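You operate a simulated robot arm through the tools that you are given. There is no shell and no other tool. Be economical: measure what you need, move in short steps, check, and stop when the job is done.

Carry out the task below with a simulated robot arm. There is one attempt and no reset: what you move stays moved.

Task
Switch off the lit cream candle and pack both candles in the carton.
Fine: both upright; fold the two flaps shut.

Only the result counts: the job must be done as asked and must still hold three seconds after the hand-in. Knocking over, shifting, dropping, spilling or breaking anything else fails it. Flat cloth is picked up by pressing the open fingertips on it (5 to 10 N) and closing them slowly along it; thin cloth reads only 2 to 8 mm in the jaws.

Robot
A 7-joint arm with a two-finger parallel gripper, fixed in place. Base frame: the origin is at the foot of the arm, x ahead of it, y to its left, z up. Units: cm, degrees, N and s.
With the tool pointing down near the work surface it reaches from about 34 to 76 cm from the base axis. Its first joint turns from -115.0 to 115.0 degrees. Payload 3.91 kg.
The TCP is the grasp point between the finger pads, 3 cm short of the fingertips. In the tool frame z runs along the fingers and y along their closing line. The gripper opens to 11 cm. The fingers are 2 cm wide and 1 cm thick; the gripper's body (4.8 by 11.2 cm) begins 5.5 cm behind the TCP.
Orientation is that of the tool frame in the base frame, as a unit quaternion [x, y, z, w]. With the fingers straight down and closing along the base's y, the tool's x points along the base's -x, its y along +y and its z along -z.

Tools
- The arm moves only by the tool jog_arm. Its arguments are lists of equal length, an entry for each row: "gripper": the opening, from 0 (shut) to 1 (fully open); "dp": the shift along the base's x, y, z in units of 25 mm (1.0 is 25 mm), a list of three; "delta_rot": the turn, a rotation vector about the base's x, y, z in units of 5 degrees (1.0 is 5 degrees), a list of three. In form: {"gripper": [gripper, ...], "dp": [[x, y, z], ...], "delta_rot": [[rx, ry, rz], ...]}. A call has 1 to 20 rows; each row shifts and turns the commanded pose from where the row before left it. A call with a number of a shift or a turn outside -1 to 1 is refused whole. Rows are played at 5 a second. More than 5 cm and 8.6 degrees between two rows, or a gripper value outside its range, and nothing of the call is played. A pose out of reach is approached as far as the arm can. The call stops where the force on the tool passes 70 N (or 10 N more than at its start, if that is more) or the arm is blocked; 0.2 s more then pass. The fingers move at their own pace (about 10.8 cm/s each) and stop on an object; they squeeze with about 42 N. The grip force told is the motor's: it shows also when the fingers shut on nothing. Time passes only in rows, and 0.2 s behind the last, so rows that do not move let the fingers close. It gives the time, the measured TCP pose, the force on the tool (base axes), the opening and the grip force at its end, in the units of the frame above (readings bear some noise).
- Cameras (640 x 400 px; columns grow to the right, rows downward): "scene" is fixed at [21.87, 50.05, 126]; the picture's right is [-1.00, -0.06, 0.00], its down [-0.01, 0.11, -0.99] and it looks along [0.06, -0.99, -0.11] (base axes); focal length 214 px, centre (320, 200). "wrist" rides on the gripper at [-3.6, 0, -5.7] in the tool frame; the picture's right is [0.00, -1.00, 0.00], its down [0.97, 0.00, -0.24] and it looks along [0.24, 0.00, 0.97] (tool axes); focal length 218 px, centre (320, 200). There is no depth. A picture from a camera that has moved, and an enlarged one, comes with that camera's place and axes in the base frame and with its lens.
- capture(camera): a new picture of that camera. No time passes.
- move_column(by): slides the trunk up (or, below 0, down) by that many cm; the arm rides with it, the base frame stays. It gives what a move gives, with no picture.
- close_up(camera, box): a new picture of the part [left, top, right, bottom] of that camera's present view, enlarged. No time passes.
- close_job(): hands the job in; it is judged then, once.

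Work in short steps. Places have to be worked out from the pictures, the camera data and where the tool is seen: move nearer, look again, correct. Check each grasp and each placing, and mend what went wrong. You have 120 turns and 64 pictures in all, those below and enlarged ones among them. Open the gripper and draw the arm clear of the work before you hand the job in, unless the task says otherwise; then end with one line.

The tools are called by a JSON object that holds its "api" and its "payload". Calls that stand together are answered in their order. jog_arm: Moves the arm, as the interface text tells. Its arguments: {"type":"object","properties":{"gripper":{"type":"array","items":{"type":"number"}},"dp":{"type":"array","items":{"type":"array","items":{"type":"number"}}},"delta_rot":{"type":"array","items":{"type":"array","items":{"type":"number"}}}},"required":["gripper","dp","delta_rot"]} The other tools are called the same way: move_column (by) slides the trunk up or down; capture (camera) takes a picture; close_up (camera, box) takes an enlarged picture of a part of a camera's view; close_job () hands the job in.

At the start:

```text
t: 0.0
tool_pos: [45.83, -23.4, 147.09]
ee_rot: [0.0, 1.0, 0.0, -0.001]
ft_force: [-0.2, 0.4, -0.1]
grip_width: 10.99
grip_force: 0.0
trunk travel left (down, up): [-90.0, 9.0]
```

scene: 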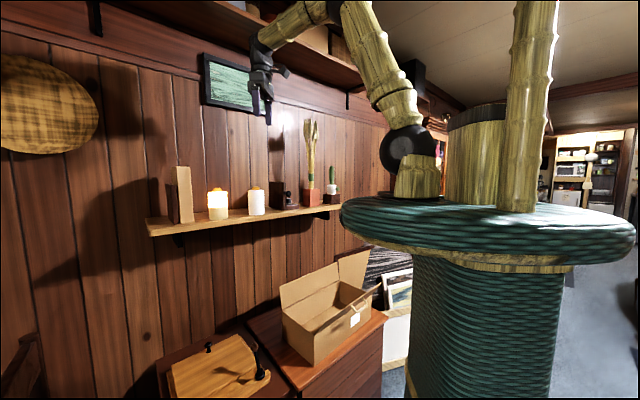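
wrist: 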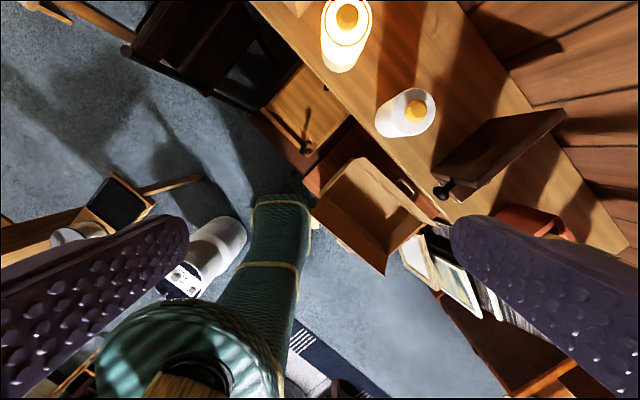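

I'll look closely at the candles on the shelf and the carton below before planning.

{"api": "close_up", "payload": {"camera": "scene", "box": [140, 150, 360, 260]}}

{"api": "close_up", "payload": {"camera": "scene", "box": [240, 240, 400, 380]}}

{"api": "close_up", "payload": {"camera": "wrist", "box": [280, 0, 480, 150]}}

```text
2.91 times, centred on (250, 205) of scene
camera zoom: at [21.87, 50.05, 126.0], right [-1.0, -0.06, 0.0], down [-0.01, 0.11, -0.99], along [0.06, -0.99, -0.11], focal length 624 px, centre (524, 186)
```

zoom: 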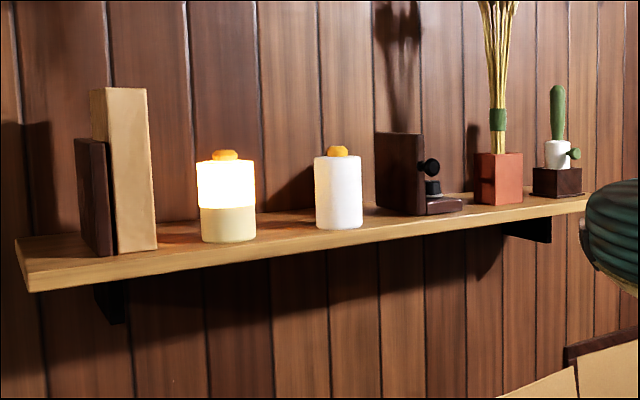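

```text
2.86 times, centred on (320, 310) of scene
camera zoom: at [21.87, 50.05, 126.0], right [-1.0, -0.06, 0.0], down [-0.01, 0.11, -0.99], along [0.06, -0.99, -0.11], focal length 613 px, centre (320, -114)
```

zoom: 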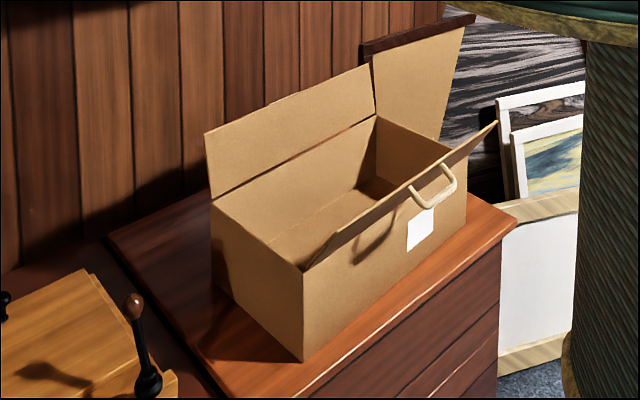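

```text
2.67 times, centred on (380, 75) of wrist
camera zoom: at [49.44, -23.33, 152.96], right [0.0, -1.0, 0.0], down [-0.97, 0.0, 0.24], along [-0.24, 0.0, -0.97], focal length 582 px, centre (160, 533)
```

zoom: 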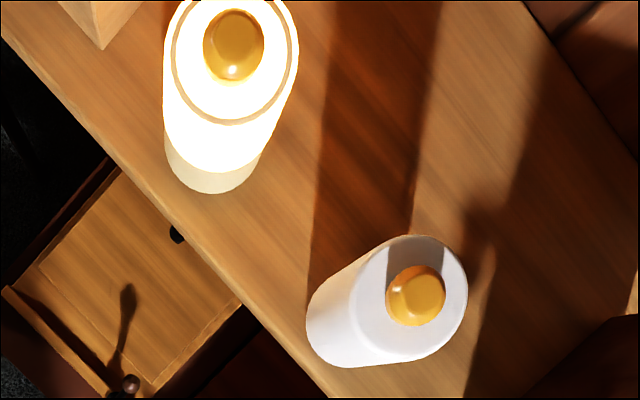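

The amber knobs look like top push-buttons. I put the lit candle at about (65.5, -27) with its top near z 121, and the white one at about (54, -37). I'll shut the fingers and move above the lit candle, staying well over it, then look again.

{"api": "jog_arm", "payload": {"gripper": [0, 0, 0, 0, 0, 0, 0, 0], "dp": [[0.9, -0.2, -0.7], [0.9, -0.2, -0.7], [0.9, -0.2, -0.7], [0.9, -0.2, -0.7], [0.9, -0.2, -0.7], [0.9, -0.2, -0.7], [0.9, -0.2, -0.7], [0, 0, 0]], "delta_rot": [[0, 0, 0], [0, 0, 0], [0, 0, 0], [0, 0, 0], [0, 0, 0], [0, 0, 0], [0, 0, 0], [0, 0, 0]]}}

{"api": "capture", "payload": {"camera": "wrist"}}

{"api": "capture", "payload": {"camera": "scene"}}

```text
t: 1.8
tool_pos: [61.48, -26.86, 135.0]
ee_rot: [0.0, 1.0, 0.0, 0.001]
ft_force: [0.1, 0.4, 0.2]
grip_width: 0.0
grip_force: 37.4
trunk travel left (down, up): [-90.0, 9.0]
```

```text
58 pictures are left
camera wrist: at [65.13, -26.81, 140.81], right [0.0, -1.0, 0.0], down [-0.97, 0.0, 0.24], along [-0.24, 0.0, -0.97], focal length 218 px, centre (320, 200)
```

wrist: 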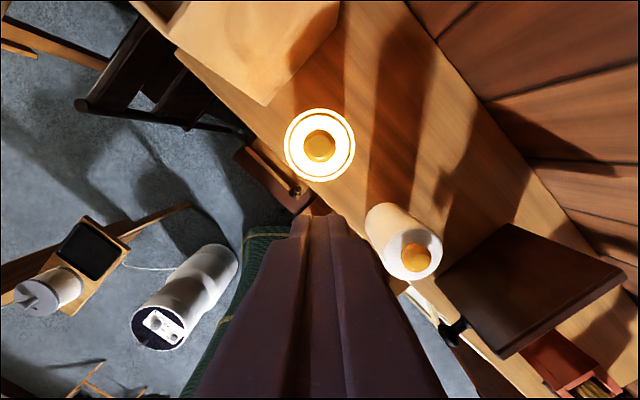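

```text
57 pictures are left
```

scene: 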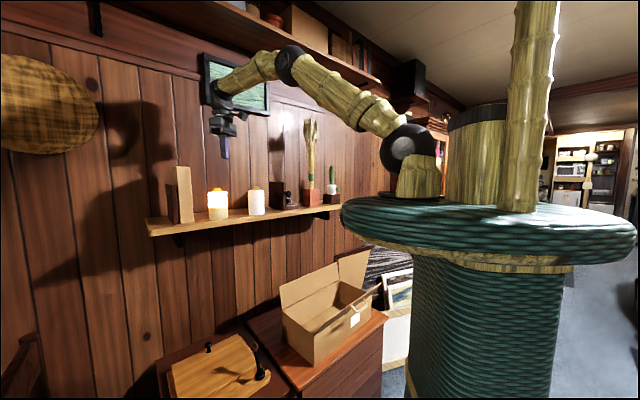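

The button lies straight under the camera at (65.1, -26.8). I'll move over it and press down in small steps.

{"api": "jog_arm", "payload": {"gripper": [0, 0, 0, 0, 0, 0], "dp": [[0.73, 0, -0.4], [0.73, 0, -0.6], [0, 0, -0.8], [0, 0, -0.8], [0, 0, -0.8], [0, 0, 0]], "delta_rot": [[0, 0, 0], [0, 0, 0], [0, 0, 0], [0, 0, 0], [0, 0, 0], [0, 0, 0]]}}

{"api": "close_up", "payload": {"camera": "scene", "box": [160, 110, 320, 230]}}

```text
t: 3.2
tool_pos: [65.26, -26.94, 126.44]
ee_rot: [0.001, 1.0, 0.0, 0.0]
ft_force: [0.4, -0.1, -0.9]
grip_width: 0.0
grip_force: 38.0
trunk travel left (down, up): [-90.0, 9.0]
```

```text
3.33 times, centred on (240, 170) of scene
camera zoom: at [21.87, 50.05, 126.0], right [-1.0, -0.06, 0.0], down [-0.01, 0.11, -0.99], along [0.06, -0.99, -0.11], focal length 715 px, centre (587, 300)
```

zoom: 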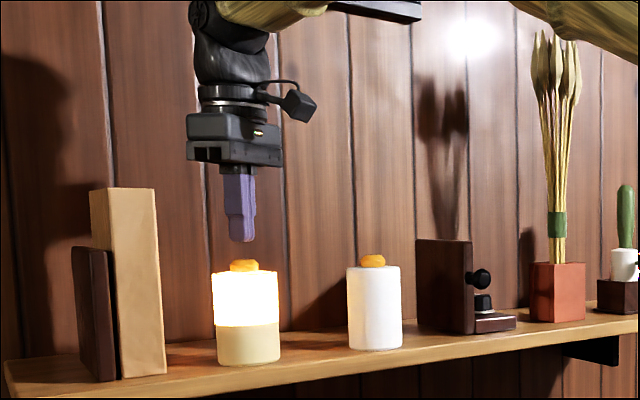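

The fingertip is about 2.3 cm above the button. I'll come down to just touch it, then read the force.

{"api": "jog_arm", "payload": {"gripper": [0, 0, 0, 0], "dp": [[0, 0, -0.5], [0, 0, -0.35], [0, 0, -0.1], [0, 0, 0]], "delta_rot": [[0, 0, 0], [0, 0, 0], [0, 0, 0], [0, 0, 0]]}}

```text
t: 4.2
tool_pos: [65.43, -27.0, 124.0]
ee_rot: [0.0, 1.0, 0.0, 0.0]
ft_force: [0.2, -0.9, 3.1]
grip_width: 0.01
grip_force: 37.6
trunk travel left (down, up): [-90.0, 9.0]
```

The reading shows light contact at about 3 N. I'll press a little further and look.

{"api": "jog_arm", "payload": {"gripper": [0, 0, 0], "dp": [[0, 0, -0.08], [0, 0, -0.08], [0, 0, 0]], "delta_rot": [[0, 0, 0], [0, 0, 0], [0, 0, 0]]}}

{"api": "close_up", "payload": {"camera": "scene", "box": [160, 110, 320, 230]}}

```text
t: 5.0
tool_pos: [65.27, -26.88, 123.68]
ee_rot: [0.0, 1.0, -0.002, 0.003]
ft_force: [3.9, -2.2, 13.5]
grip_width: 0.02
grip_force: 38.0
trunk travel left (down, up): [-90.0, 9.0]
```

```text
3.33 times, centred on (240, 170) of scene
camera zoom: at [21.87, 50.05, 126.0], right [-1.0, -0.06, 0.0], down [-0.01, 0.11, -0.99], along [0.06, -0.99, -0.11], focal length 715 px, centre (587, 300)
```

zoom: 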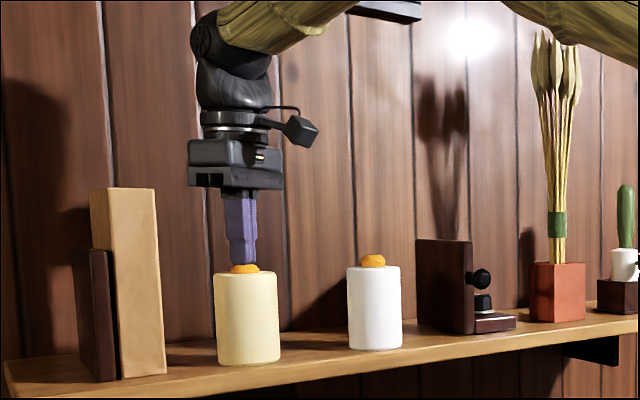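

The lit candle is off. I'll lift away, pull back over the room side and look down at the carton.

{"api": "jog_arm", "payload": {"gripper": [0, 0, 0, 0, 0, 0, 0, 0, 0, 0, 0, 0, 0, 0, 0, 0, 0, 0, 0, 0], "dp": [[0, 0, 0.5], [0, 0, 1], [0, 0, 1], [0, 0, 1], [0, 0, 1], [-1, 0, 0], [-1, 0, 0], [-1, 0, 0], [-1, 0, 0], [-1, 0, 0], [-1, 0, 0], [-1, 0, 0], [-1, 0, 0], [-1, -0.5, 0], [-1, -0.5, 0], [-1, -0.5, 0], [-1, -0.5, 0], [-1, -0.5, 0], [-1, -0.5, 0], [-1, -0.5, 0]], "delta_rot": [[0, 0, 0], [0, 0, 0], [0, 0, 0], [0, 0, 0], [0, 0, 0], [0, 0, 0], [0, 0, 0], [0, 0, 0], [0, 0, 0], [0, 0, 0], [0, 0, 0], [0, 0, 0], [0, 0, 0], [0, 0, 0], [0, 0, 0], [0, 0, 0], [0, 0, 0], [0, 0, 0], [0, 0, 0], [0, 0, 0]]}}

{"api": "capture", "payload": {"camera": "wrist"}}

{"api": "capture", "payload": {"camera": "scene"}}

```text
t: 9.2
tool_pos: [27.71, -35.72, 134.91]
ee_rot: [0.0, 1.0, 0.0, 0.0]
ft_force: [0.1, -0.8, -0.8]
grip_width: 0.01
grip_force: 37.8
trunk travel left (down, up): [-90.0, 9.0]
```

```text
54 pictures are left
camera wrist: at [31.28, -35.63, 140.68], right [0.0, -1.0, 0.0], down [-0.97, 0.0, 0.24], along [-0.24, 0.0, -0.97], focal length 218 px, centre (320, 200)
```

wrist: 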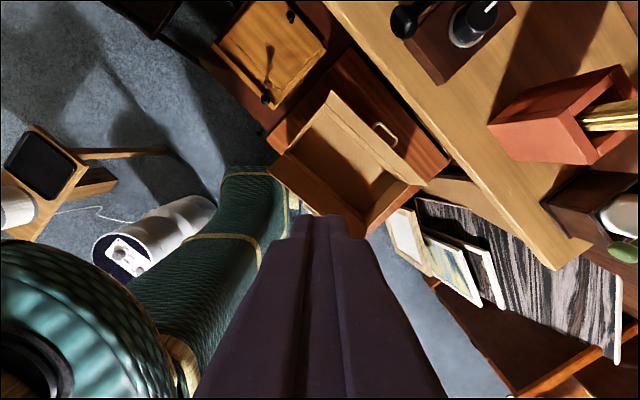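

```text
53 pictures are left
```

scene: 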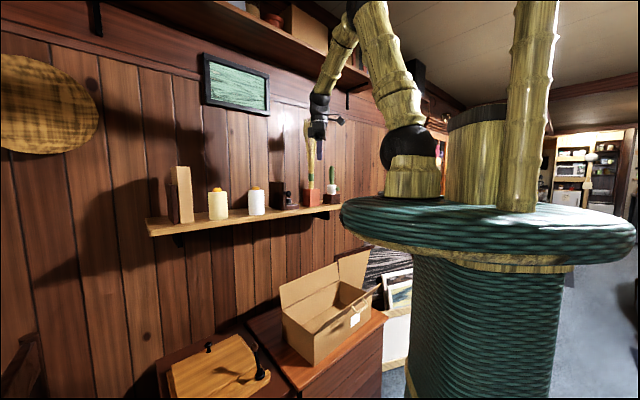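

The candle stays off. I'll zoom in on the carton.

{"api": "close_up", "payload": {"camera": "wrist", "box": [250, 60, 460, 250]}}

```text
2.11 times, centred on (355, 155) of wrist
camera zoom: at [31.28, -35.63, 140.68], right [0.0, -1.0, 0.0], down [-0.97, 0.0, 0.24], along [-0.24, 0.0, -0.97], focal length 460 px, centre (246, 295)
```

zoom: 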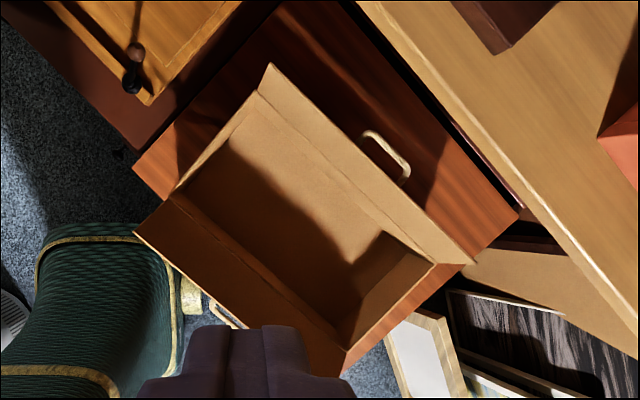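

The carton comes out about 38 × 19.5 cm, aligned at 45° like the shelf. Its rim is at z ≈ 68, the floor at about 54 and the centre near (23.5, -44.8). I'll turn the tool 45° so it closes square to the shelf, open the fingers and move above the white candle.

{"api": "jog_arm", "payload": {"gripper": [1, 1, 1, 1, 1, 1, 1, 1, 1, 1, 1, 1], "dp": [[0.96, 0, 0], [0.96, 0, 0], [0.96, 0, 0], [0.96, 0, 0], [0.96, 0, 0], [0.96, 0, 0], [0.96, 0, 0], [0.96, 0, 0], [0.96, 0, 0], [0.96, 0, 0], [0.96, -0.3, 0], [0, 0, 0]], "delta_rot": [[0, 0, 1], [0, 0, 1], [0, 0, 1], [0, 0, 1], [0, 0, 1], [0, 0, 1], [0, 0, 1], [0, 0, 1], [0, 0, 1], [0, 0, 0], [0, 0, 0], [0, 0, 0]]}}

{"api": "capture", "payload": {"camera": "wrist"}}

```text
t: 11.8
tool_pos: [54.09, -36.44, 135.07]
ee_rot: [-0.383, 0.924, 0.0, -0.001]
ft_force: [0.7, 0.3, -0.7]
grip_width: 11.0
grip_force: 0.1
trunk travel left (down, up): [-90.0, 9.0]
```

```text
51 pictures are left
camera wrist: at [56.62, -33.8, 140.74], right [0.71, -0.71, 0.0], down [-0.69, -0.69, 0.24], along [-0.17, -0.17, -0.97], focal length 218 px, centre (320, 200)
```

wrist: 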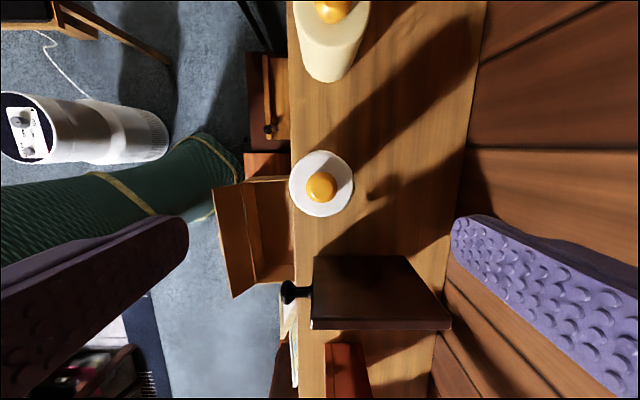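

The white candle is centred under the tool, at (54.1, -36.45). The dark block beside it leaves enough room. I'll descend to TCP z ≈ 117.2 and close gently.

{"api": "jog_arm", "payload": {"gripper": [1, 1, 1, 1, 1, 1, 1, 1, 1, 0, 0, 0, 0], "dp": [[0, 0, -0.9], [0, 0, -0.9], [0, 0, -0.9], [0, 0, -0.9], [0, 0, -0.9], [0, 0, -0.9], [0, 0, -0.9], [0, 0, -0.84], [0, 0, 0], [0, 0, 0], [0, 0, 0], [0, 0, 0], [0, 0, 0]], "delta_rot": [[0, 0, 0], [0, 0, 0], [0, 0, 0], [0, 0, 0], [0, 0, 0], [0, 0, 0], [0, 0, 0], [0, 0, 0], [0, 0, 0], [0, 0, 0], [0, 0, 0], [0, 0, 0], [0, 0, 0]]}}

{"api": "close_up", "payload": {"camera": "scene", "box": [160, 110, 340, 230]}}

```text
t: 14.6
tool_pos: [54.12, -36.38, 117.07]
ee_rot: [-0.383, 0.924, 0.0, 0.0]
ft_force: [0.1, -1.3, 0.2]
grip_width: 6.34
grip_force: 42.1
trunk travel left (down, up): [-90.0, 9.0]
```

```text
3.33 times, centred on (250, 170) of scene
camera zoom: at [21.87, 50.05, 126.0], right [-1.0, -0.06, 0.0], down [-0.01, 0.11, -0.99], along [0.06, -0.99, -0.11], focal length 715 px, centre (553, 300)
```

zoom: 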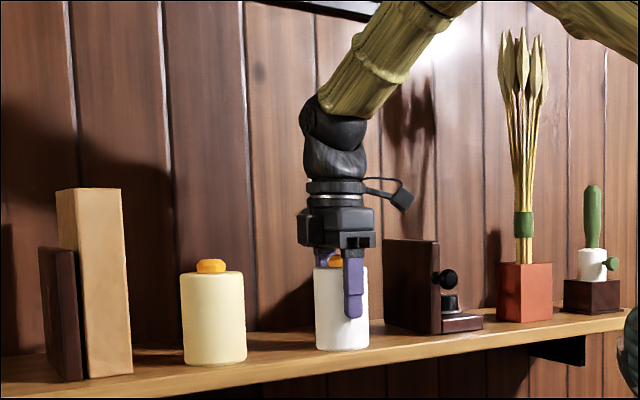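

The white candle is gripped at 6.34 cm. I'll lift it, bring it out to the room side and move it over the -x half of the carton.

{"api": "jog_arm", "payload": {"gripper": [0, 0, 0, 0, 0, 0, 0, 0, 0, 0, 0, 0], "dp": [[0, 0, 0.5], [0, 0, 0.9], [0, 0, 0.9], [0, 0, 0.9], [0, 0, 0.9], [0, 0, 0.9], [0, 0, 0.9], [-0.96, 0.96, 0], [-0.96, 0.96, 0], [-0.96, 0.96, 0], [-0.96, 0.96, 0], [-0.96, 0.96, 0]], "delta_rot": [[0, 0, 0], [0, 0, 0], [0, 0, 0], [0, 0, 0], [0, 0, 0], [0, 0, 0], [0, 0, 0], [0, 0, 0], [0, 0, 0], [0, 0, 0], [0, 0, 0], [0, 0, 0]]}}

{"api": "jog_arm", "payload": {"gripper": [0, 0, 0, 0, 0, 0, 0, 0, 0, 0, 0, 0], "dp": [[-0.895, -0.96, 0], [-0.895, -0.96, 0], [-0.895, -0.96, 0], [-0.895, -0.96, 0], [-0.895, -0.96, 0], [-0.895, -0.96, 0], [-0.895, -0.96, 0], [-0.895, -0.96, 0], [-0.895, -0.96, 0], [-0.895, -0.96, 0], [-0.895, -0.96, 0], [0, 0, 0]], "delta_rot": [[0, 0, 0], [0, 0, 0], [0, 0, 0], [0, 0, 0], [0, 0, 0], [0, 0, 0], [0, 0, 0], [0, 0, 0], [0, 0, 0], [0, 0, 0], [0, 0, 0], [0, 0, 0]]}}

{"api": "capture", "payload": {"camera": "wrist"}}

{"api": "capture", "payload": {"camera": "scene"}}

```text
t: 17.2
tool_pos: [42.02, -24.24, 131.85]
ee_rot: [-0.383, 0.924, -0.001, -0.001]
ft_force: [-0.2, 1.2, -2.6]
grip_width: 6.33
grip_force: 42.2
trunk travel left (down, up): [-90.0, 9.0]
```

```text
t: 19.8
tool_pos: [17.55, -50.76, 131.85]
ee_rot: [-0.382, 0.924, 0.0, -0.001]
ft_force: [-0.3, 0.2, -2.2]
grip_width: 6.34
grip_force: 41.8
trunk travel left (down, up): [-90.0, 9.0]
```

```text
49 pictures are left
camera wrist: at [20.06, -48.13, 137.58], right [0.71, -0.71, 0.0], down [-0.69, -0.69, 0.24], along [-0.17, -0.17, -0.97], focal length 218 px, centre (320, 200)
```

wrist: 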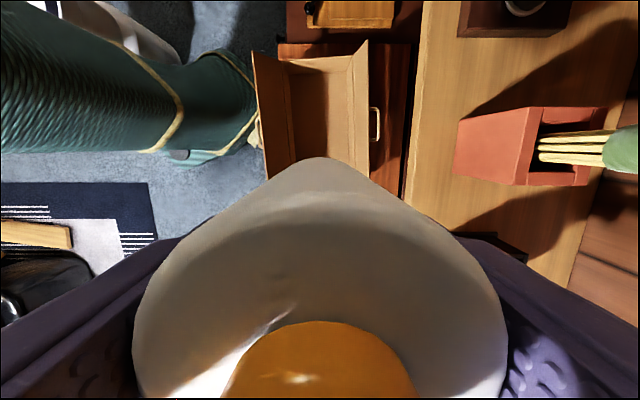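

```text
48 pictures are left
```

scene: 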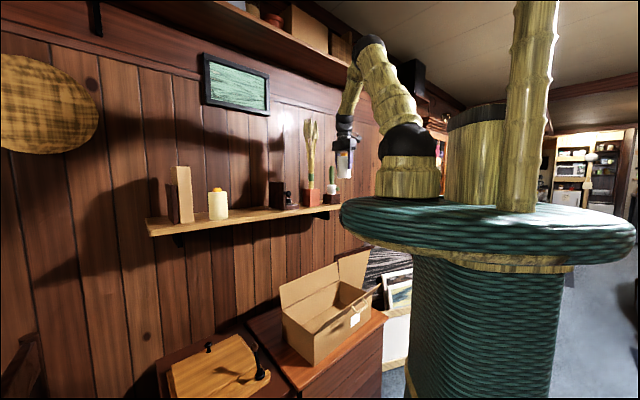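

The white candle is held, with its centre in line with the carton's (w = 48.3). I'll lower the trunk in stages and watch the clearance.

{"api": "move_column", "payload": {"by": -25}}

{"api": "capture", "payload": {"camera": "scene"}}

```text
t: 22.4
tool_pos: [17.51, -50.87, 106.79]
ee_rot: [-0.382, 0.924, 0.0, -0.001]
ft_force: [0.0, -0.9, -3.0]
grip_width: 6.32
grip_force: 41.8
trunk travel left (down, up): [-65.0, 34.0]
```

```text
47 pictures are left
```

scene: 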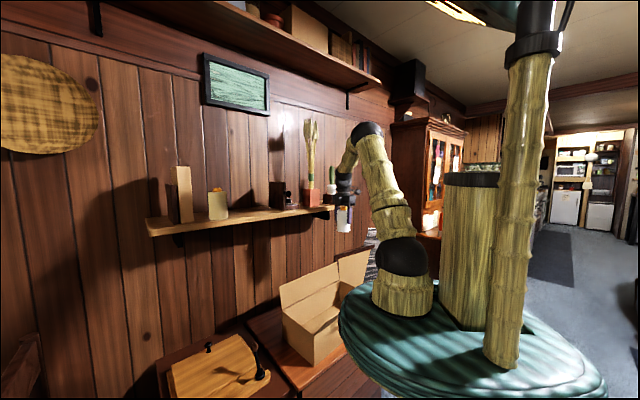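

The table rim (radius about 24 cm) will stay well short of the carton. I'll lower another 25 cm.

{"api": "move_column", "payload": {"by": -23}}

{"api": "capture", "payload": {"camera": "scene"}}

{"api": "capture", "payload": {"camera": "wrist"}}

```text
t: 24.8
tool_pos: [17.57, -50.8, 83.8]
ee_rot: [-0.382, 0.924, 0.001, 0.0]
ft_force: [0.3, 0.0, -2.2]
grip_width: 6.32
grip_force: 42.0
trunk travel left (down, up): [-42.0, 57.0]
```

```text
46 pictures are left
```

scene: 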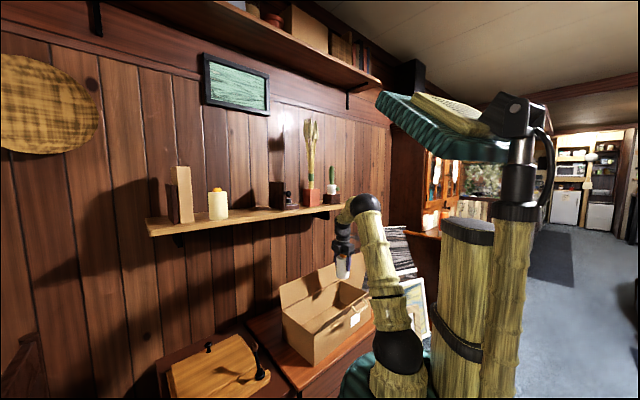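

```text
45 pictures are left
camera wrist: at [20.01, -48.18, 89.56], right [0.71, -0.71, 0.0], down [-0.69, -0.69, 0.24], along [-0.17, -0.17, -0.97], focal length 218 px, centre (320, 200)
```

wrist: 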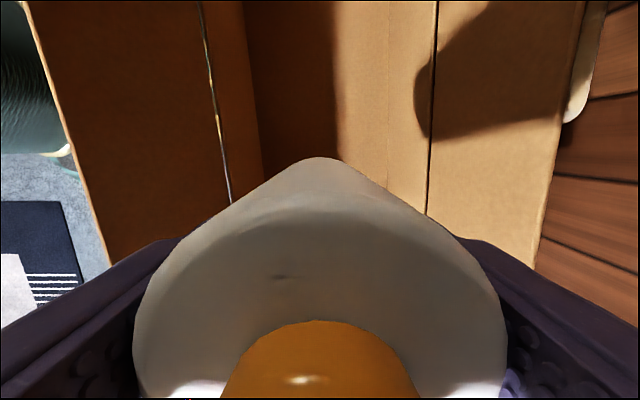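

The view shows the carton centre at this end is about 0.6 cm nearer the wall than I had it. I'll correct that and lower the candle into the carton, stopping short of the floor.

{"api": "jog_arm", "payload": {"gripper": [0, 0], "dp": [[0.18, -0.18, 0], [0, 0, 0]], "delta_rot": [[0, 0, 0], [0, 0, 0]]}}

{"api": "move_column", "payload": {"by": -19}}

{"api": "capture", "payload": {"camera": "wrist"}}

{"api": "capture", "payload": {"camera": "scene"}}

```text
t: 25.4
tool_pos: [18.05, -51.14, 83.77]
ee_rot: [-0.383, 0.924, 0.0, 0.0]
ft_force: [0.1, 0.2, -2.1]
grip_width: 6.33
grip_force: 42.8
trunk travel left (down, up): [-42.0, 57.0]
```

```text
t: 27.5
tool_pos: [18.03, -51.2, 64.85]
ee_rot: [-0.382, 0.924, 0.001, 0.0]
ft_force: [-0.8, 0.2, -2.2]
grip_width: 6.33
grip_force: 42.0
trunk travel left (down, up): [-23.0, 76.0]
```

```text
44 pictures are left
camera wrist: at [20.46, -48.63, 70.56], right [0.71, -0.71, 0.0], down [-0.69, -0.69, 0.24], along [-0.17, -0.17, -0.97], focal length 218 px, centre (320, 200)
```

wrist: 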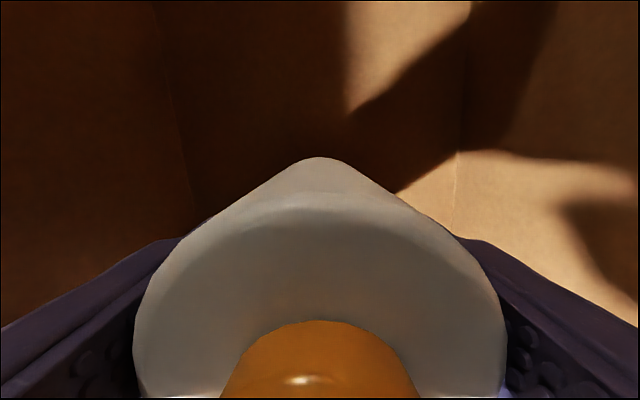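

```text
43 pictures are left
```

scene: 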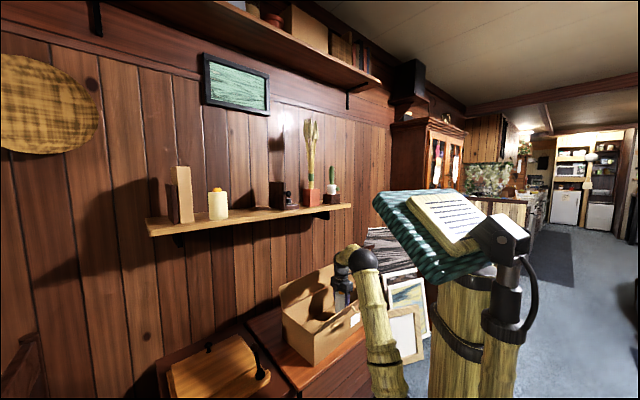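

The floor corner lines put the carton floor at about z 55, roughly 2.5–3 cm under the candle. I'll descend slowly and watch for contact.

{"api": "jog_arm", "payload": {"gripper": [0, 0, 0, 0, 0, 0], "dp": [[0, 0, -0.3], [0, 0, -0.2], [0, 0, -0.2], [0, 0, -0.15], [0, 0, -0.1], [0, 0, 0]], "delta_rot": [[0, 0, 0], [0, 0, 0], [0, 0, 0], [0, 0, 0], [0, 0, 0], [0, 0, 0]]}}

```text
t: 28.9
tool_pos: [17.88, -51.24, 62.4]
ee_rot: [-0.383, 0.924, 0.0, 0.0]
ft_force: [0.3, 0.0, -3.1]
grip_width: 6.33
grip_force: 41.8
trunk travel left (down, up): [-23.0, 76.0]
```

There is no contact yet, so I'll continue in 1.5–2 mm steps.

{"api": "jog_arm", "payload": {"gripper": [0, 0, 0, 0, 0], "dp": [[0, 0, -0.08], [0, 0, -0.08], [0, 0, -0.06], [0, 0, -0.06], [0, 0, 0]], "delta_rot": [[0, 0, 0], [0, 0, 0], [0, 0, 0], [0, 0, 0], [0, 0, 0]]}}

```text
t: 30.1
tool_pos: [18.05, -51.19, 61.7]
ee_rot: [-0.383, 0.924, 0.0, 0.001]
ft_force: [-0.8, 0.4, -2.4]
grip_width: 6.33
grip_force: 42.0
trunk travel left (down, up): [-23.0, 76.0]
```

Still no contact, so I'll keep going down.

{"api": "jog_arm", "payload": {"gripper": [0, 0, 0, 0, 0], "dp": [[0, 0, -0.06], [0, 0, -0.06], [0, 0, -0.06], [0, 0, -0.06], [0, 0, 0]], "delta_rot": [[0, 0, 0], [0, 0, 0], [0, 0, 0], [0, 0, 0], [0, 0, 0]]}}

```text
t: 31.3
tool_pos: [17.93, -51.14, 61.23]
ee_rot: [-0.382, 0.924, -0.002, -0.001]
ft_force: [-1.5, 0.2, 18.5]
grip_width: 6.35
grip_force: 41.8
trunk travel left (down, up): [-23.0, 76.0]
```

The candle is on the floor, reading 18 N. I'll ease up 1 mm, open to about 8.8 cm and rise straight out.

{"api": "jog_arm", "payload": {"gripper": [0, 0.62, 0.7, 0.8, 0.8, 0.8, 0.8, 0.8, 0.8, 0.8, 0.8, 0.8, 0.8, 0.8], "dp": [[0, 0, 0.05], [0, 0, 0], [0, 0, 0], [0, 0, 0], [0, 0, 0.4], [0, 0, 0.8], [0, 0, 0.9], [0, 0, 0.9], [0, 0, 0.9], [0, 0, 0.9], [0, 0, 0.9], [0, 0, 0.9], [0, 0, 0.9], [0, 0, 0]], "delta_rot": [[0, 0, 0], [0, 0, 0], [0, 0, 0], [0, 0, 0], [0, 0, 0], [0, 0, 0], [0, 0, 0], [0, 0, 0], [0, 0, 0], [0, 0, 0], [0, 0, 0], [0, 0, 0], [0, 0, 0], [0, 0, 0]]}}

{"api": "capture", "payload": {"camera": "wrist"}}

```text
t: 34.3
tool_pos: [17.98, -51.18, 79.98]
ee_rot: [-0.382, 0.924, 0.0, 0.0]
ft_force: [-0.2, 0.8, -1.1]
grip_width: 8.8
grip_force: 0.1
trunk travel left (down, up): [-23.0, 76.0]
```

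```text
42 pictures are left
camera wrist: at [20.44, -48.6, 85.76], right [0.71, -0.71, 0.0], down [-0.69, -0.69, 0.24], along [-0.17, -0.17, -0.97], focal length 218 px, centre (320, 200)
```

wrist: 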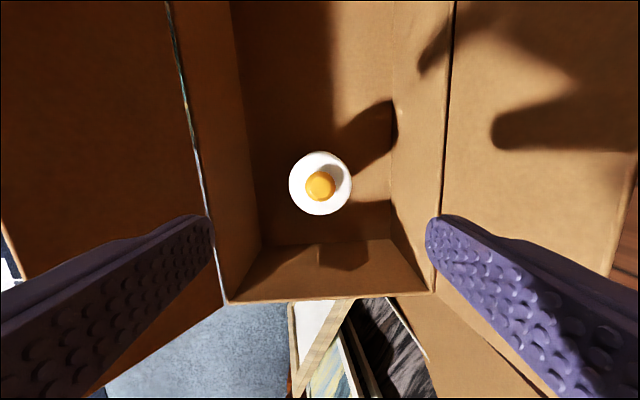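

The white candle stands upright in the carton. I'll raise the trunk back and go for the cream candle.

{"api": "move_column", "payload": {"by": 67}}

{"api": "jog_arm", "payload": {"gripper": [1, 1, 1, 1, 1, 1, 1, 1, 1, 1, 1, 1, 1, 1, 1, 1, 1, 1, 1, 1], "dp": [[0.993, 0.51, 0], [0.993, 0.51, 0], [0.993, 0.51, 0], [0.993, 0.51, 0], [0.993, 0.51, 0], [0.993, 0.51, 0], [0.993, 0.51, 0], [0.993, 0.51, 0], [0.993, 0.51, 0], [0.993, 0.51, 0], [0.993, 0.51, 0], [0.993, 0.51, 0], [0.993, 0.51, -0.5], [0.993, 0.51, -0.8], [0.993, 0.51, -0.8], [0.993, 0.51, -0.8], [0.993, 0.51, -0.8], [0.993, 0.51, -0.8], [0.993, 0.51, -0.4], [0, 0, 0]], "delta_rot": [[0, 0, 0], [0, 0, 0], [0, 0, 0], [0, 0, 0], [0, 0, 0], [0, 0, 0], [0, 0, 0], [0, 0, 0], [0, 0, 0], [0, 0, 0], [0, 0, 0], [0, 0, 0], [0, 0, 0], [0, 0, 0], [0, 0, 0], [0, 0, 0], [0, 0, 0], [0, 0, 0], [0, 0, 0], [0, 0, 0]]}}

{"api": "capture", "payload": {"camera": "wrist"}}

```text
refused: 67 is not a number from -40 to 40
```

```text
t: 38.5
tool_pos: [65.08, -26.9, 67.81]
ee_rot: [-0.383, 0.924, 0.0, 0.0]
ft_force: [-0.1, -0.5, 0.1]
grip_width: 10.98
grip_force: 0.0
trunk travel left (down, up): [-23.0, 76.0]
```

```text
41 pictures are left
camera wrist: at [67.6, -24.29, 73.5], right [0.71, -0.71, 0.0], down [-0.69, -0.69, 0.24], along [-0.17, -0.17, -0.97], focal length 218 px, centre (320, 200)
```

wrist: 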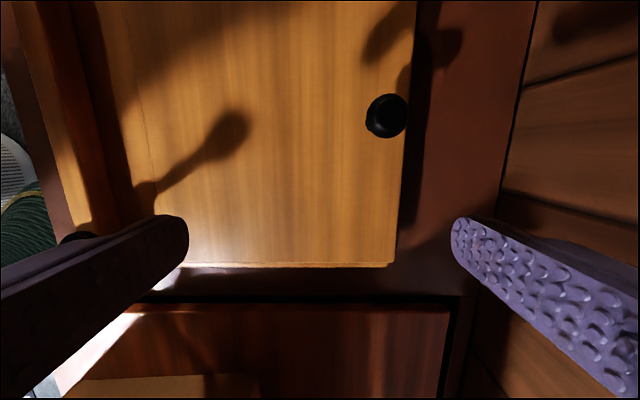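

My mistake: the trunk move was refused and the arm swept at low height. I'll check for damage before moving anything.

{"api": "capture", "payload": {"camera": "scene"}}

{"api": "close_up", "payload": {"camera": "scene", "box": [160, 230, 400, 390]}}

```text
40 pictures are left
```

scene: 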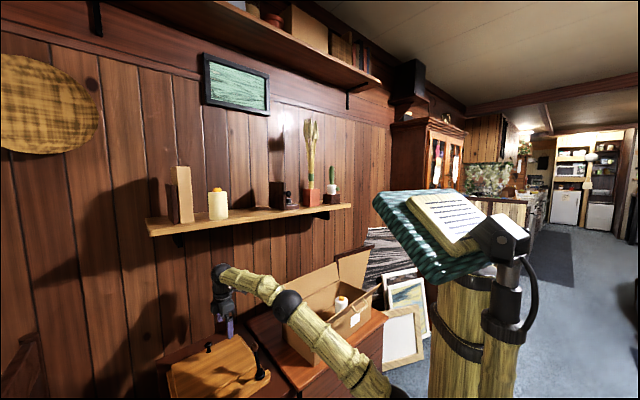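

```text
2.50 times, centred on (280, 310) of scene
camera zoom: at [21.87, 50.05, 126.0], right [-1.0, -0.06, 0.0], down [-0.01, 0.11, -0.99], along [0.06, -0.99, -0.11], focal length 536 px, centre (420, -75)
```

zoom: 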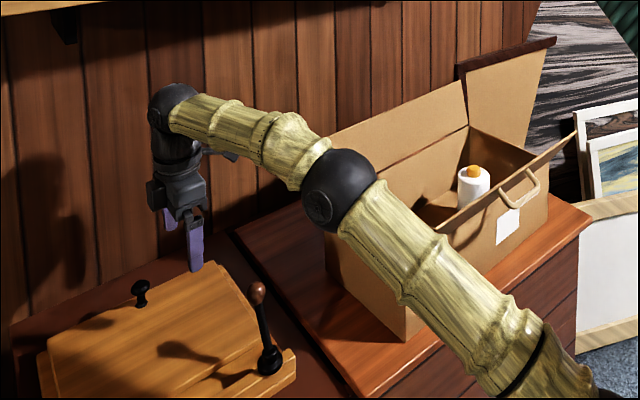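

The carton, candle and wooden box all look undisturbed. I'll rise slightly, pull straight out from under the shelf, and only then raise the trunk.

{"api": "jog_arm", "payload": {"gripper": [1, 1, 1, 1, 1, 1, 1, 1, 1, 1, 1, 1], "dp": [[0, 0, 0.8], [0, 0, 0.8], [-0.9, 0.9, 0.2], [-0.9, 0.9, 0.2], [-0.9, 0.9, 0.2], [-0.9, 0.9, 0.4], [-0.9, 0.9, 0.6], [-0.9, 0.9, 0.6], [-0.9, 0.9, 0.6], [-0.9, 0.9, 0.6], [-0.5, 0.5, 0.6], [0, 0, 0]], "delta_rot": [[0, 0, 0], [0, 0, 0], [0, 0, 0], [0, 0, 0], [0, 0, 0], [0, 0, 0], [0, 0, 0], [0, 0, 0], [0, 0, 0], [0, 0, 0], [0, 0, 0], [0, 0, 0]]}}

{"api": "close_up", "payload": {"camera": "scene", "box": [160, 180, 460, 390]}}

```text
t: 41.1
tool_pos: [54.11, -12.9, 82.79]
ee_rot: [-0.383, 0.924, 0.0, 0.0]
ft_force: [0.9, 1.1, -0.3]
grip_width: 10.99
grip_force: 0.1
out of reach, approached as far as the arm can: row 3, 4, 5, 6
trunk travel left (down, up): [-23.0, 76.0]
```

```text
1.90 times, centred on (310, 285) of scene
camera zoom: at [21.87, 50.05, 126.0], right [-1.0, -0.06, 0.0], down [-0.01, 0.11, -0.99], along [0.06, -0.99, -0.11], focal length 409 px, centre (339, 38)
```

zoom: 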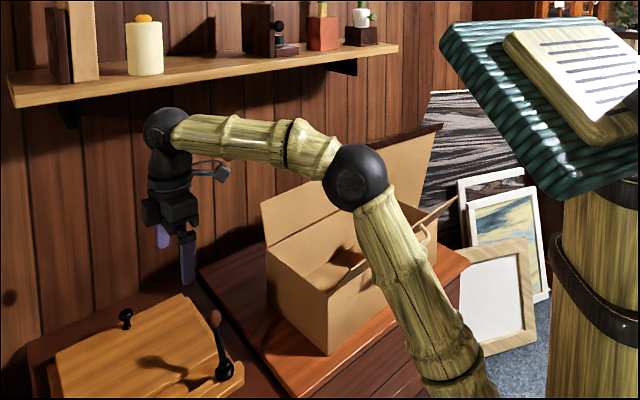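

The hand is clear of the shelf edge (w ≈ 47 against 60). I'll raise the trunk in two stages.

{"api": "move_column", "payload": {"by": 40}}

{"api": "move_column", "payload": {"by": 20}}

```text
t: 44.9
tool_pos: [54.09, -12.99, 122.84]
ee_rot: [-0.383, 0.924, 0.0, 0.0]
ft_force: [0.3, 0.8, -1.0]
grip_width: 11.0
grip_force: 0.0
trunk travel left (down, up): [-63.0, 36.0]
```

```text
t: 47.1
tool_pos: [54.21, -12.87, 142.81]
ee_rot: [-0.383, 0.924, 0.0, 0.0]
ft_force: [-0.7, 0.0, -0.3]
grip_width: 11.02
grip_force: 0.1
trunk travel left (down, up): [-83.0, 16.0]
```

Now I'll go above the cream candle.

{"api": "jog_arm", "payload": {"gripper": [1, 1, 1, 1, 1, 1, 1], "dp": [[0.733, -0.933, -0.5], [0.733, -0.933, -0.5], [0.733, -0.933, -0.5], [0.733, -0.933, -0.5], [0.733, -0.933, -0.5], [0.733, -0.933, -0.5], [0, 0, 0]], "delta_rot": [[0, 0, 0], [0, 0, 0], [0, 0, 0], [0, 0, 0], [0, 0, 0], [0, 0, 0], [0, 0, 0]]}}

{"api": "capture", "payload": {"camera": "wrist"}}

```text
t: 48.7
tool_pos: [63.74, -26.3, 134.18]
ee_rot: [-0.382, 0.924, 0.0, 0.0]
ft_force: [0.2, 0.6, 0.2]
grip_width: 11.01
grip_force: 0.0
out of reach, approached as far as the arm can: row 6
trunk travel left (down, up): [-83.0, 16.0]
```

```text
37 pictures are left
camera wrist: at [66.2, -23.75, 140.03], right [0.71, -0.71, 0.0], down [-0.69, -0.69, 0.24], along [-0.17, -0.17, -0.97], focal length 218 px, centre (320, 200)
```

wrist: 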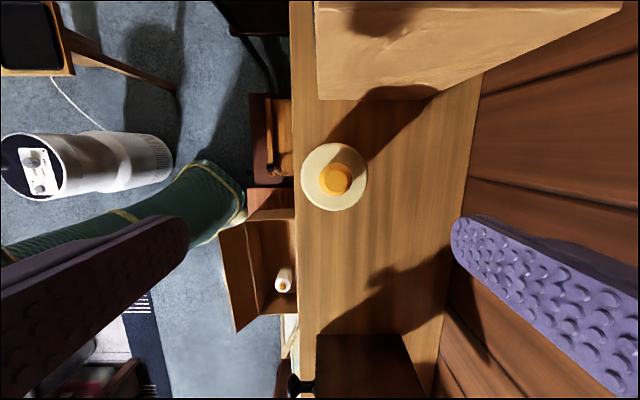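

The button is at about (65.3, -26.6). Reach is slightly short because the trunk is 7 cm lower, so I'll raise it 7 and then correct.

{"api": "move_column", "payload": {"by": 7}}

{"api": "jog_arm", "payload": {"gripper": [1, 1, 1, 1], "dp": [[0, 0, -0.9], [0, 0, -0.9], [0, 0, -0.9], [0, 0, 0]], "delta_rot": [[0, 0, 0], [0, 0, 0], [0, 0, 0], [0, 0, 0]]}}

```text
t: 49.8
tool_pos: [63.68, -26.38, 141.19]
ee_rot: [-0.383, 0.924, 0.0, 0.0]
ft_force: [-0.8, -0.5, 0.3]
grip_width: 11.01
grip_force: 0.1
trunk travel left (down, up): [-90.0, 9.0]
```

```text
t: 50.8
tool_pos: [63.7, -26.36, 134.62]
ee_rot: [-0.383, 0.924, 0.0, -0.001]
ft_force: [0.4, 0.6, 0.6]
grip_width: 11.02
grip_force: 0.0
trunk travel left (down, up): [-90.0, 9.0]
```

Now I'll shift (+1.5, -0.35), descend to z ≈ 117.1 and grip.

{"api": "jog_arm", "payload": {"gripper": [1, 1, 1, 1, 1, 1, 1, 1, 1, 1], "dp": [[0.6, -0.14, 0], [0, 0, 0], [0, 0, -1], [0, 0, -1], [0, 0, -1], [0, 0, -1], [0, 0, -1], [0, 0, -1], [0, 0, -0.8], [0, 0, 0]], "delta_rot": [[0, 0, 0], [0, 0, 0], [0, 0, 0], [0, 0, 0], [0, 0, 0], [0, 0, 0], [0, 0, 0], [0, 0, 0], [0, 0, 0], [0, 0, 0]]}}

{"api": "capture", "payload": {"camera": "wrist"}}

```text
t: 53.0
tool_pos: [65.16, -26.66, 117.59]
ee_rot: [-0.383, 0.924, 0.0, 0.0]
ft_force: [0.5, -0.4, 0.2]
grip_width: 10.99
grip_force: 0.1
trunk travel left (down, up): [-90.0, 9.0]
```

```text
36 pictures are left
camera wrist: at [67.67, -24.13, 123.27], right [0.71, -0.71, 0.0], down [-0.69, -0.69, 0.24], along [-0.17, -0.17, -0.97], focal length 218 px, centre (320, 200)
```

wrist: 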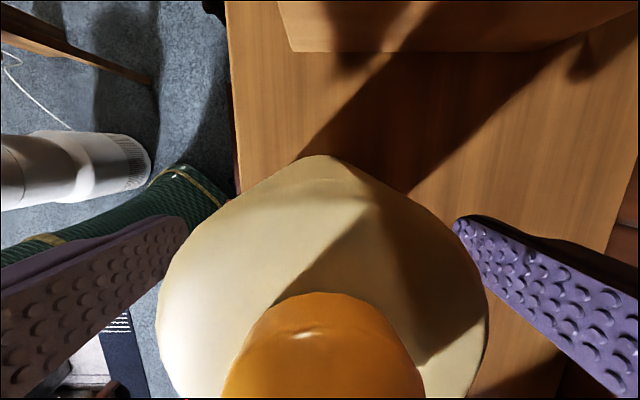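

It is well centred between the fingers. I'll close and lift.

{"api": "jog_arm", "payload": {"gripper": [0, 0, 0, 0, 0, 0, 0, 0, 0, 0, 0, 0, 0, 0, 0, 0, 0], "dp": [[0, 0, 0], [0, 0, 0], [0, 0, 0], [0, 0, 0.5], [0, 0, 1], [0, 0, 1], [0, 0, 1], [0, 0, 1], [0, 0, 1], [0, 0, 0.5], [-0.96, 0.96, 0], [-0.96, 0.96, 0], [-0.96, 0.96, 0], [-0.96, 0.96, 0], [-0.96, 0.96, 0], [-0.8, 0.8, 0], [0, 0, 0]], "delta_rot": [[0, 0, 0], [0, 0, 0], [0, 0, 0], [0, 0, 0], [0, 0, 0], [0, 0, 0], [0, 0, 0], [0, 0, 0], [0, 0, 0], [0, 0, 0], [0, 0, 0], [0, 0, 0], [0, 0, 0], [0, 0, 0], [0, 0, 0], [0, 0, 0], [0, 0, 0]]}}

{"api": "capture", "payload": {"camera": "scene"}}

```text
t: 56.6
tool_pos: [51.22, -12.74, 132.5]
ee_rot: [-0.382, 0.924, 0.0, 0.0]
ft_force: [-0.5, -1.4, -2.1]
grip_width: 6.34
grip_force: 41.7
trunk travel left (down, up): [-90.0, 9.0]
```

```text
35 pictures are left
```

scene: 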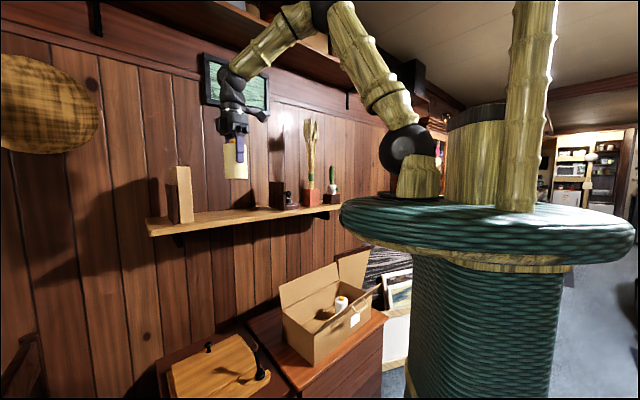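

The cream candle is held and unlit. I'll move over the +x half of the carton at about (29.1, -39.7).

{"api": "jog_arm", "payload": {"gripper": [0, 0, 0, 0, 0, 0, 0, 0, 0, 0, 0, 0], "dp": [[-0.804, -0.982, 0], [-0.804, -0.982, 0], [-0.804, -0.982, 0], [-0.804, -0.982, 0], [-0.804, -0.982, 0], [-0.804, -0.982, 0], [-0.804, -0.982, 0], [-0.804, -0.982, 0], [-0.804, -0.982, 0], [-0.804, -0.982, 0], [-0.804, -0.982, 0], [0, 0, 0]], "delta_rot": [[0, 0, 0], [0, 0, 0], [0, 0, 0], [0, 0, 0], [0, 0, 0], [0, 0, 0], [0, 0, 0], [0, 0, 0], [0, 0, 0], [0, 0, 0], [0, 0, 0], [0, 0, 0]]}}

{"api": "move_column", "payload": {"by": -40}}

{"api": "capture", "payload": {"camera": "scene"}}

{"api": "capture", "payload": {"camera": "wrist"}}

```text
t: 59.2
tool_pos: [28.96, -39.7, 132.48]
ee_rot: [-0.383, 0.924, 0.0, 0.0]
ft_force: [0.8, -0.3, -2.0]
grip_width: 6.32
grip_force: 41.8
trunk travel left (down, up): [-90.0, 9.0]
```

```text
t: 63.0
tool_pos: [28.86, -39.79, 92.64]
ee_rot: [-0.383, 0.924, 0.0, 0.0]
ft_force: [0.4, 0.3, -2.0]
grip_width: 6.3
grip_force: 42.4
trunk travel left (down, up): [-50.0, 49.0]
```

```text
34 pictures are left
```

scene: 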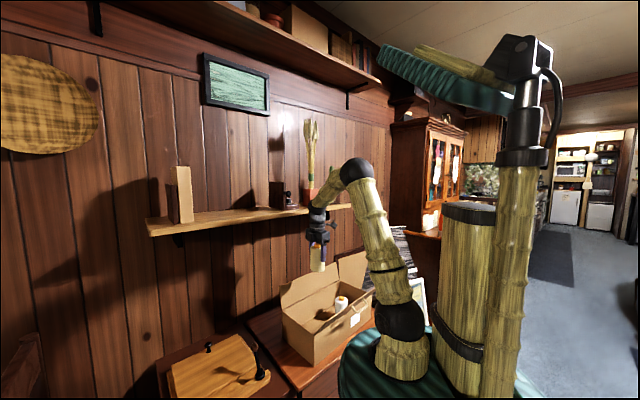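

```text
33 pictures are left
camera wrist: at [31.46, -37.24, 98.33], right [0.71, -0.71, 0.0], down [-0.69, -0.69, 0.24], along [-0.17, -0.17, -0.97], focal length 218 px, centre (320, 200)
```

wrist: 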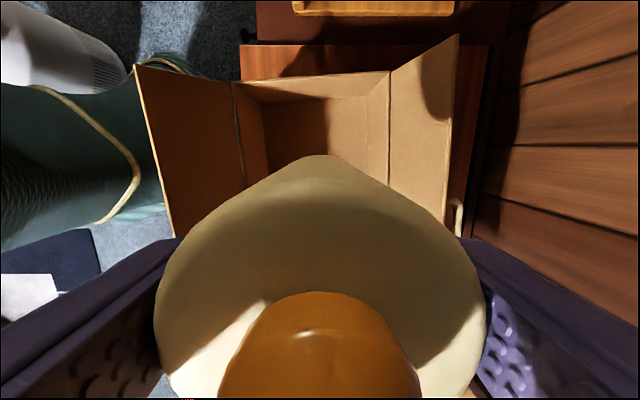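

The carton centre here is w ≈ 48.2 and the tool is at 48.5, which is fine. I'll lower the trunk to just above the floor.

{"api": "move_column", "payload": {"by": -28}}

{"api": "jog_arm", "payload": {"gripper": [0, 0, 0, 0, 0, 0], "dp": [[0, 0, -0.3], [0, 0, -0.2], [0, 0, -0.2], [0, 0, -0.1], [0, 0, -0.1], [0, 0, 0]], "delta_rot": [[0, 0, 0], [0, 0, 0], [0, 0, 0], [0, 0, 0], [0, 0, 0], [0, 0, 0]]}}

```text
t: 65.8
tool_pos: [28.88, -39.84, 64.51]
ee_rot: [-0.383, 0.924, 0.0, 0.0]
ft_force: [-0.1, 0.8, -2.3]
grip_width: 6.31
grip_force: 41.8
trunk travel left (down, up): [-22.0, 77.0]
```

```text
t: 67.2
tool_pos: [28.94, -39.83, 62.32]
ee_rot: [-0.383, 0.924, 0.0, 0.0]
ft_force: [-0.2, 0.8, -2.6]
grip_width: 6.31
grip_force: 42.0
trunk travel left (down, up): [-22.0, 77.0]
```

Contact should come near 61.9, so I'll go slowly.

{"api": "jog_arm", "payload": {"gripper": [0, 0, 0, 0], "dp": [[0, 0, -0.06], [0, 0, -0.06], [0, 0, -0.06], [0, 0, 0]], "delta_rot": [[0, 0, 0], [0, 0, 0], [0, 0, 0], [0, 0, 0]]}}

```text
t: 68.2
tool_pos: [29.01, -39.73, 61.82]
ee_rot: [-0.383, 0.924, 0.0, -0.001]
ft_force: [0.0, -0.4, -2.4]
grip_width: 6.32
grip_force: 42.0
trunk travel left (down, up): [-22.0, 77.0]
```

A little more.

{"api": "jog_arm", "payload": {"gripper": [0, 0, 0], "dp": [[0, 0, -0.05], [0, 0, -0.05], [0, 0, 0]], "delta_rot": [[0, 0, 0], [0, 0, 0], [0, 0, 0]]}}

```text
t: 69.0
tool_pos: [28.87, -39.86, 61.79]
ee_rot: [-0.383, 0.924, -0.002, 0.001]
ft_force: [0.1, 2.2, 17.5]
grip_width: 6.28
grip_force: 41.7
trunk travel left (down, up): [-22.0, 77.0]
```

It is in contact. I'll ease up, release, rise clear and look.

{"api": "jog_arm", "payload": {"gripper": [0, 0.62, 0.7, 0.8, 0.8, 0.8, 0.8, 0.8, 0.8, 0.8, 0.8, 0.8, 0.8, 0.8, 0.8, 0.8], "dp": [[0, 0, 0.05], [0, 0, 0], [0, 0, 0], [0, 0, 0], [0, 0, 0.4], [0, 0, 0.8], [0, 0, 1], [0, 0, 1], [0, 0, 1], [0, 0, 1], [0, 0, 1], [0, 0, 1], [0, 0, 1], [0, 0, 1], [0, 0, 1], [0, 0, 0]], "delta_rot": [[0, 0, 0], [0, 0, 0], [0, 0, 0], [0, 0, 0], [0, 0, 0], [0, 0, 0], [0, 0, 0], [0, 0, 0], [0, 0, 0], [0, 0, 0], [0, 0, 0], [0, 0, 0], [0, 0, 0], [0, 0, 0], [0, 0, 0], [0, 0, 0]]}}

{"api": "capture", "payload": {"camera": "wrist"}}

{"api": "close_up", "payload": {"camera": "scene", "box": [240, 220, 440, 380]}}

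```text
t: 72.4
tool_pos: [29.08, -39.81, 87.26]
ee_rot: [-0.382, 0.924, 0.0, 0.0]
ft_force: [-0.2, 0.0, -1.0]
grip_width: 8.8
grip_force: 0.0
trunk travel left (down, up): [-22.0, 77.0]
```

```text
32 pictures are left
camera wrist: at [31.48, -37.25, 93.02], right [0.71, -0.71, 0.0], down [-0.69, -0.69, 0.24], along [-0.17, -0.17, -0.97], focal length 218 px, centre (320, 200)
```

wrist: 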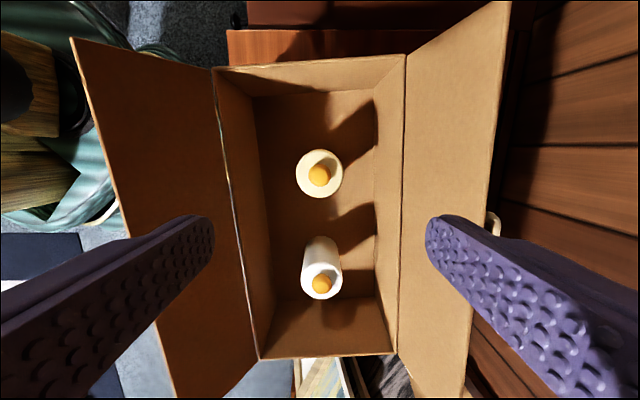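

```text
2.50 times, centred on (340, 300) of scene
camera zoom: at [21.87, 50.05, 126.0], right [-1.0, -0.06, 0.0], down [-0.01, 0.11, -0.99], along [0.06, -0.99, -0.11], focal length 536 px, centre (270, -50)
```

zoom: 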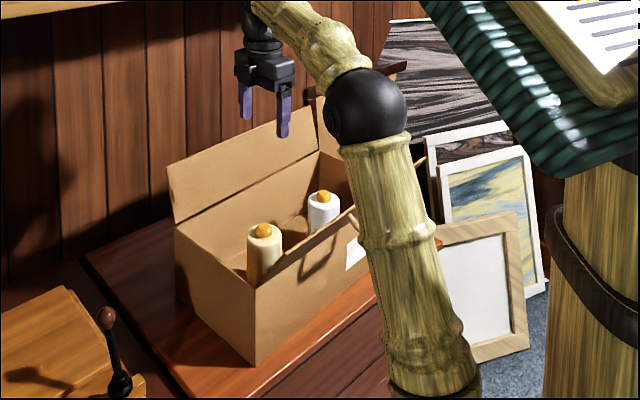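

Both candles stand upright in the carton. Now for the flaps. The wall flap tilts about 8° outward: its top edge is at w ≈ 59.7, z ≈ 79, and it has a handle near e ≈ -14. I'll shut the fingers and tilt the tool 30° so the tips point toward the wall and the hand stays clear of the shelf. Then I'll move to a start point above the flap at e ≈ -4.

{"api": "jog_arm", "payload": {"gripper": [0, 0, 0, 0, 0, 0, 0, 0, 0, 0, 0, 0], "dp": [[0, 0, 0.2], [0, 0, 0], [0, 0, 0], [0, 0, 0], [0, 0, 0], [0, 0, 0], [0.9, -0.4, 0], [0.9, -0.4, 0], [0.9, -0.4, 0], [0.9, -0.4, 0], [0, 0, 0], [0, 0, 0]], "delta_rot": [[-0.707, -0.707, 0], [-0.707, -0.707, 0], [-0.707, -0.707, 0], [-0.707, -0.707, 0], [-0.707, -0.707, 0], [-0.707, -0.707, 0], [0, 0, 0], [0, 0, 0], [0, 0, 0], [0, 0, 0], [0, 0, 0], [0, 0, 0]]}}

{"api": "capture", "payload": {"camera": "wrist"}}

{"api": "close_up", "payload": {"camera": "scene", "box": [240, 200, 440, 360]}}

```text
t: 75.0
tool_pos: [37.96, -43.82, 87.84]
ee_rot: [-0.37, 0.892, -0.239, 0.099]
ft_force: [0.2, -0.4, 0.0]
grip_width: 0.01
grip_force: 37.7
trunk travel left (down, up): [-22.0, 77.0]
```

```text
30 pictures are left
camera wrist: at [38.47, -39.25, 92.82], right [0.61, -0.61, 0.5], down [-0.77, -0.6, 0.21], along [0.17, -0.51, -0.84], focal length 218 px, centre (320, 200)
```

wrist: 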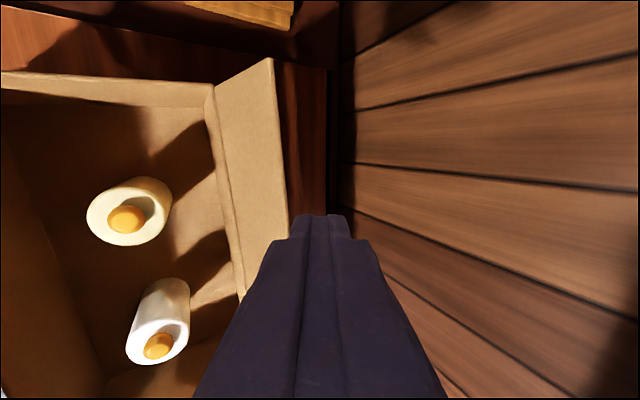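

```text
2.50 times, centred on (340, 280) of scene
camera zoom: at [21.87, 50.05, 126.0], right [-1.0, -0.06, 0.0], down [-0.01, 0.11, -0.99], along [0.06, -0.99, -0.11], focal length 536 px, centre (270, 0)
```

zoom: 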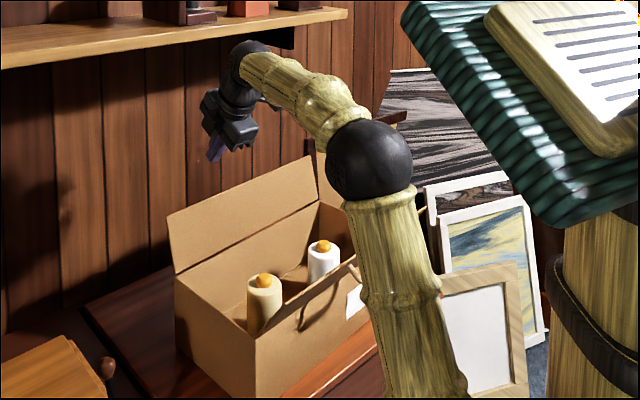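

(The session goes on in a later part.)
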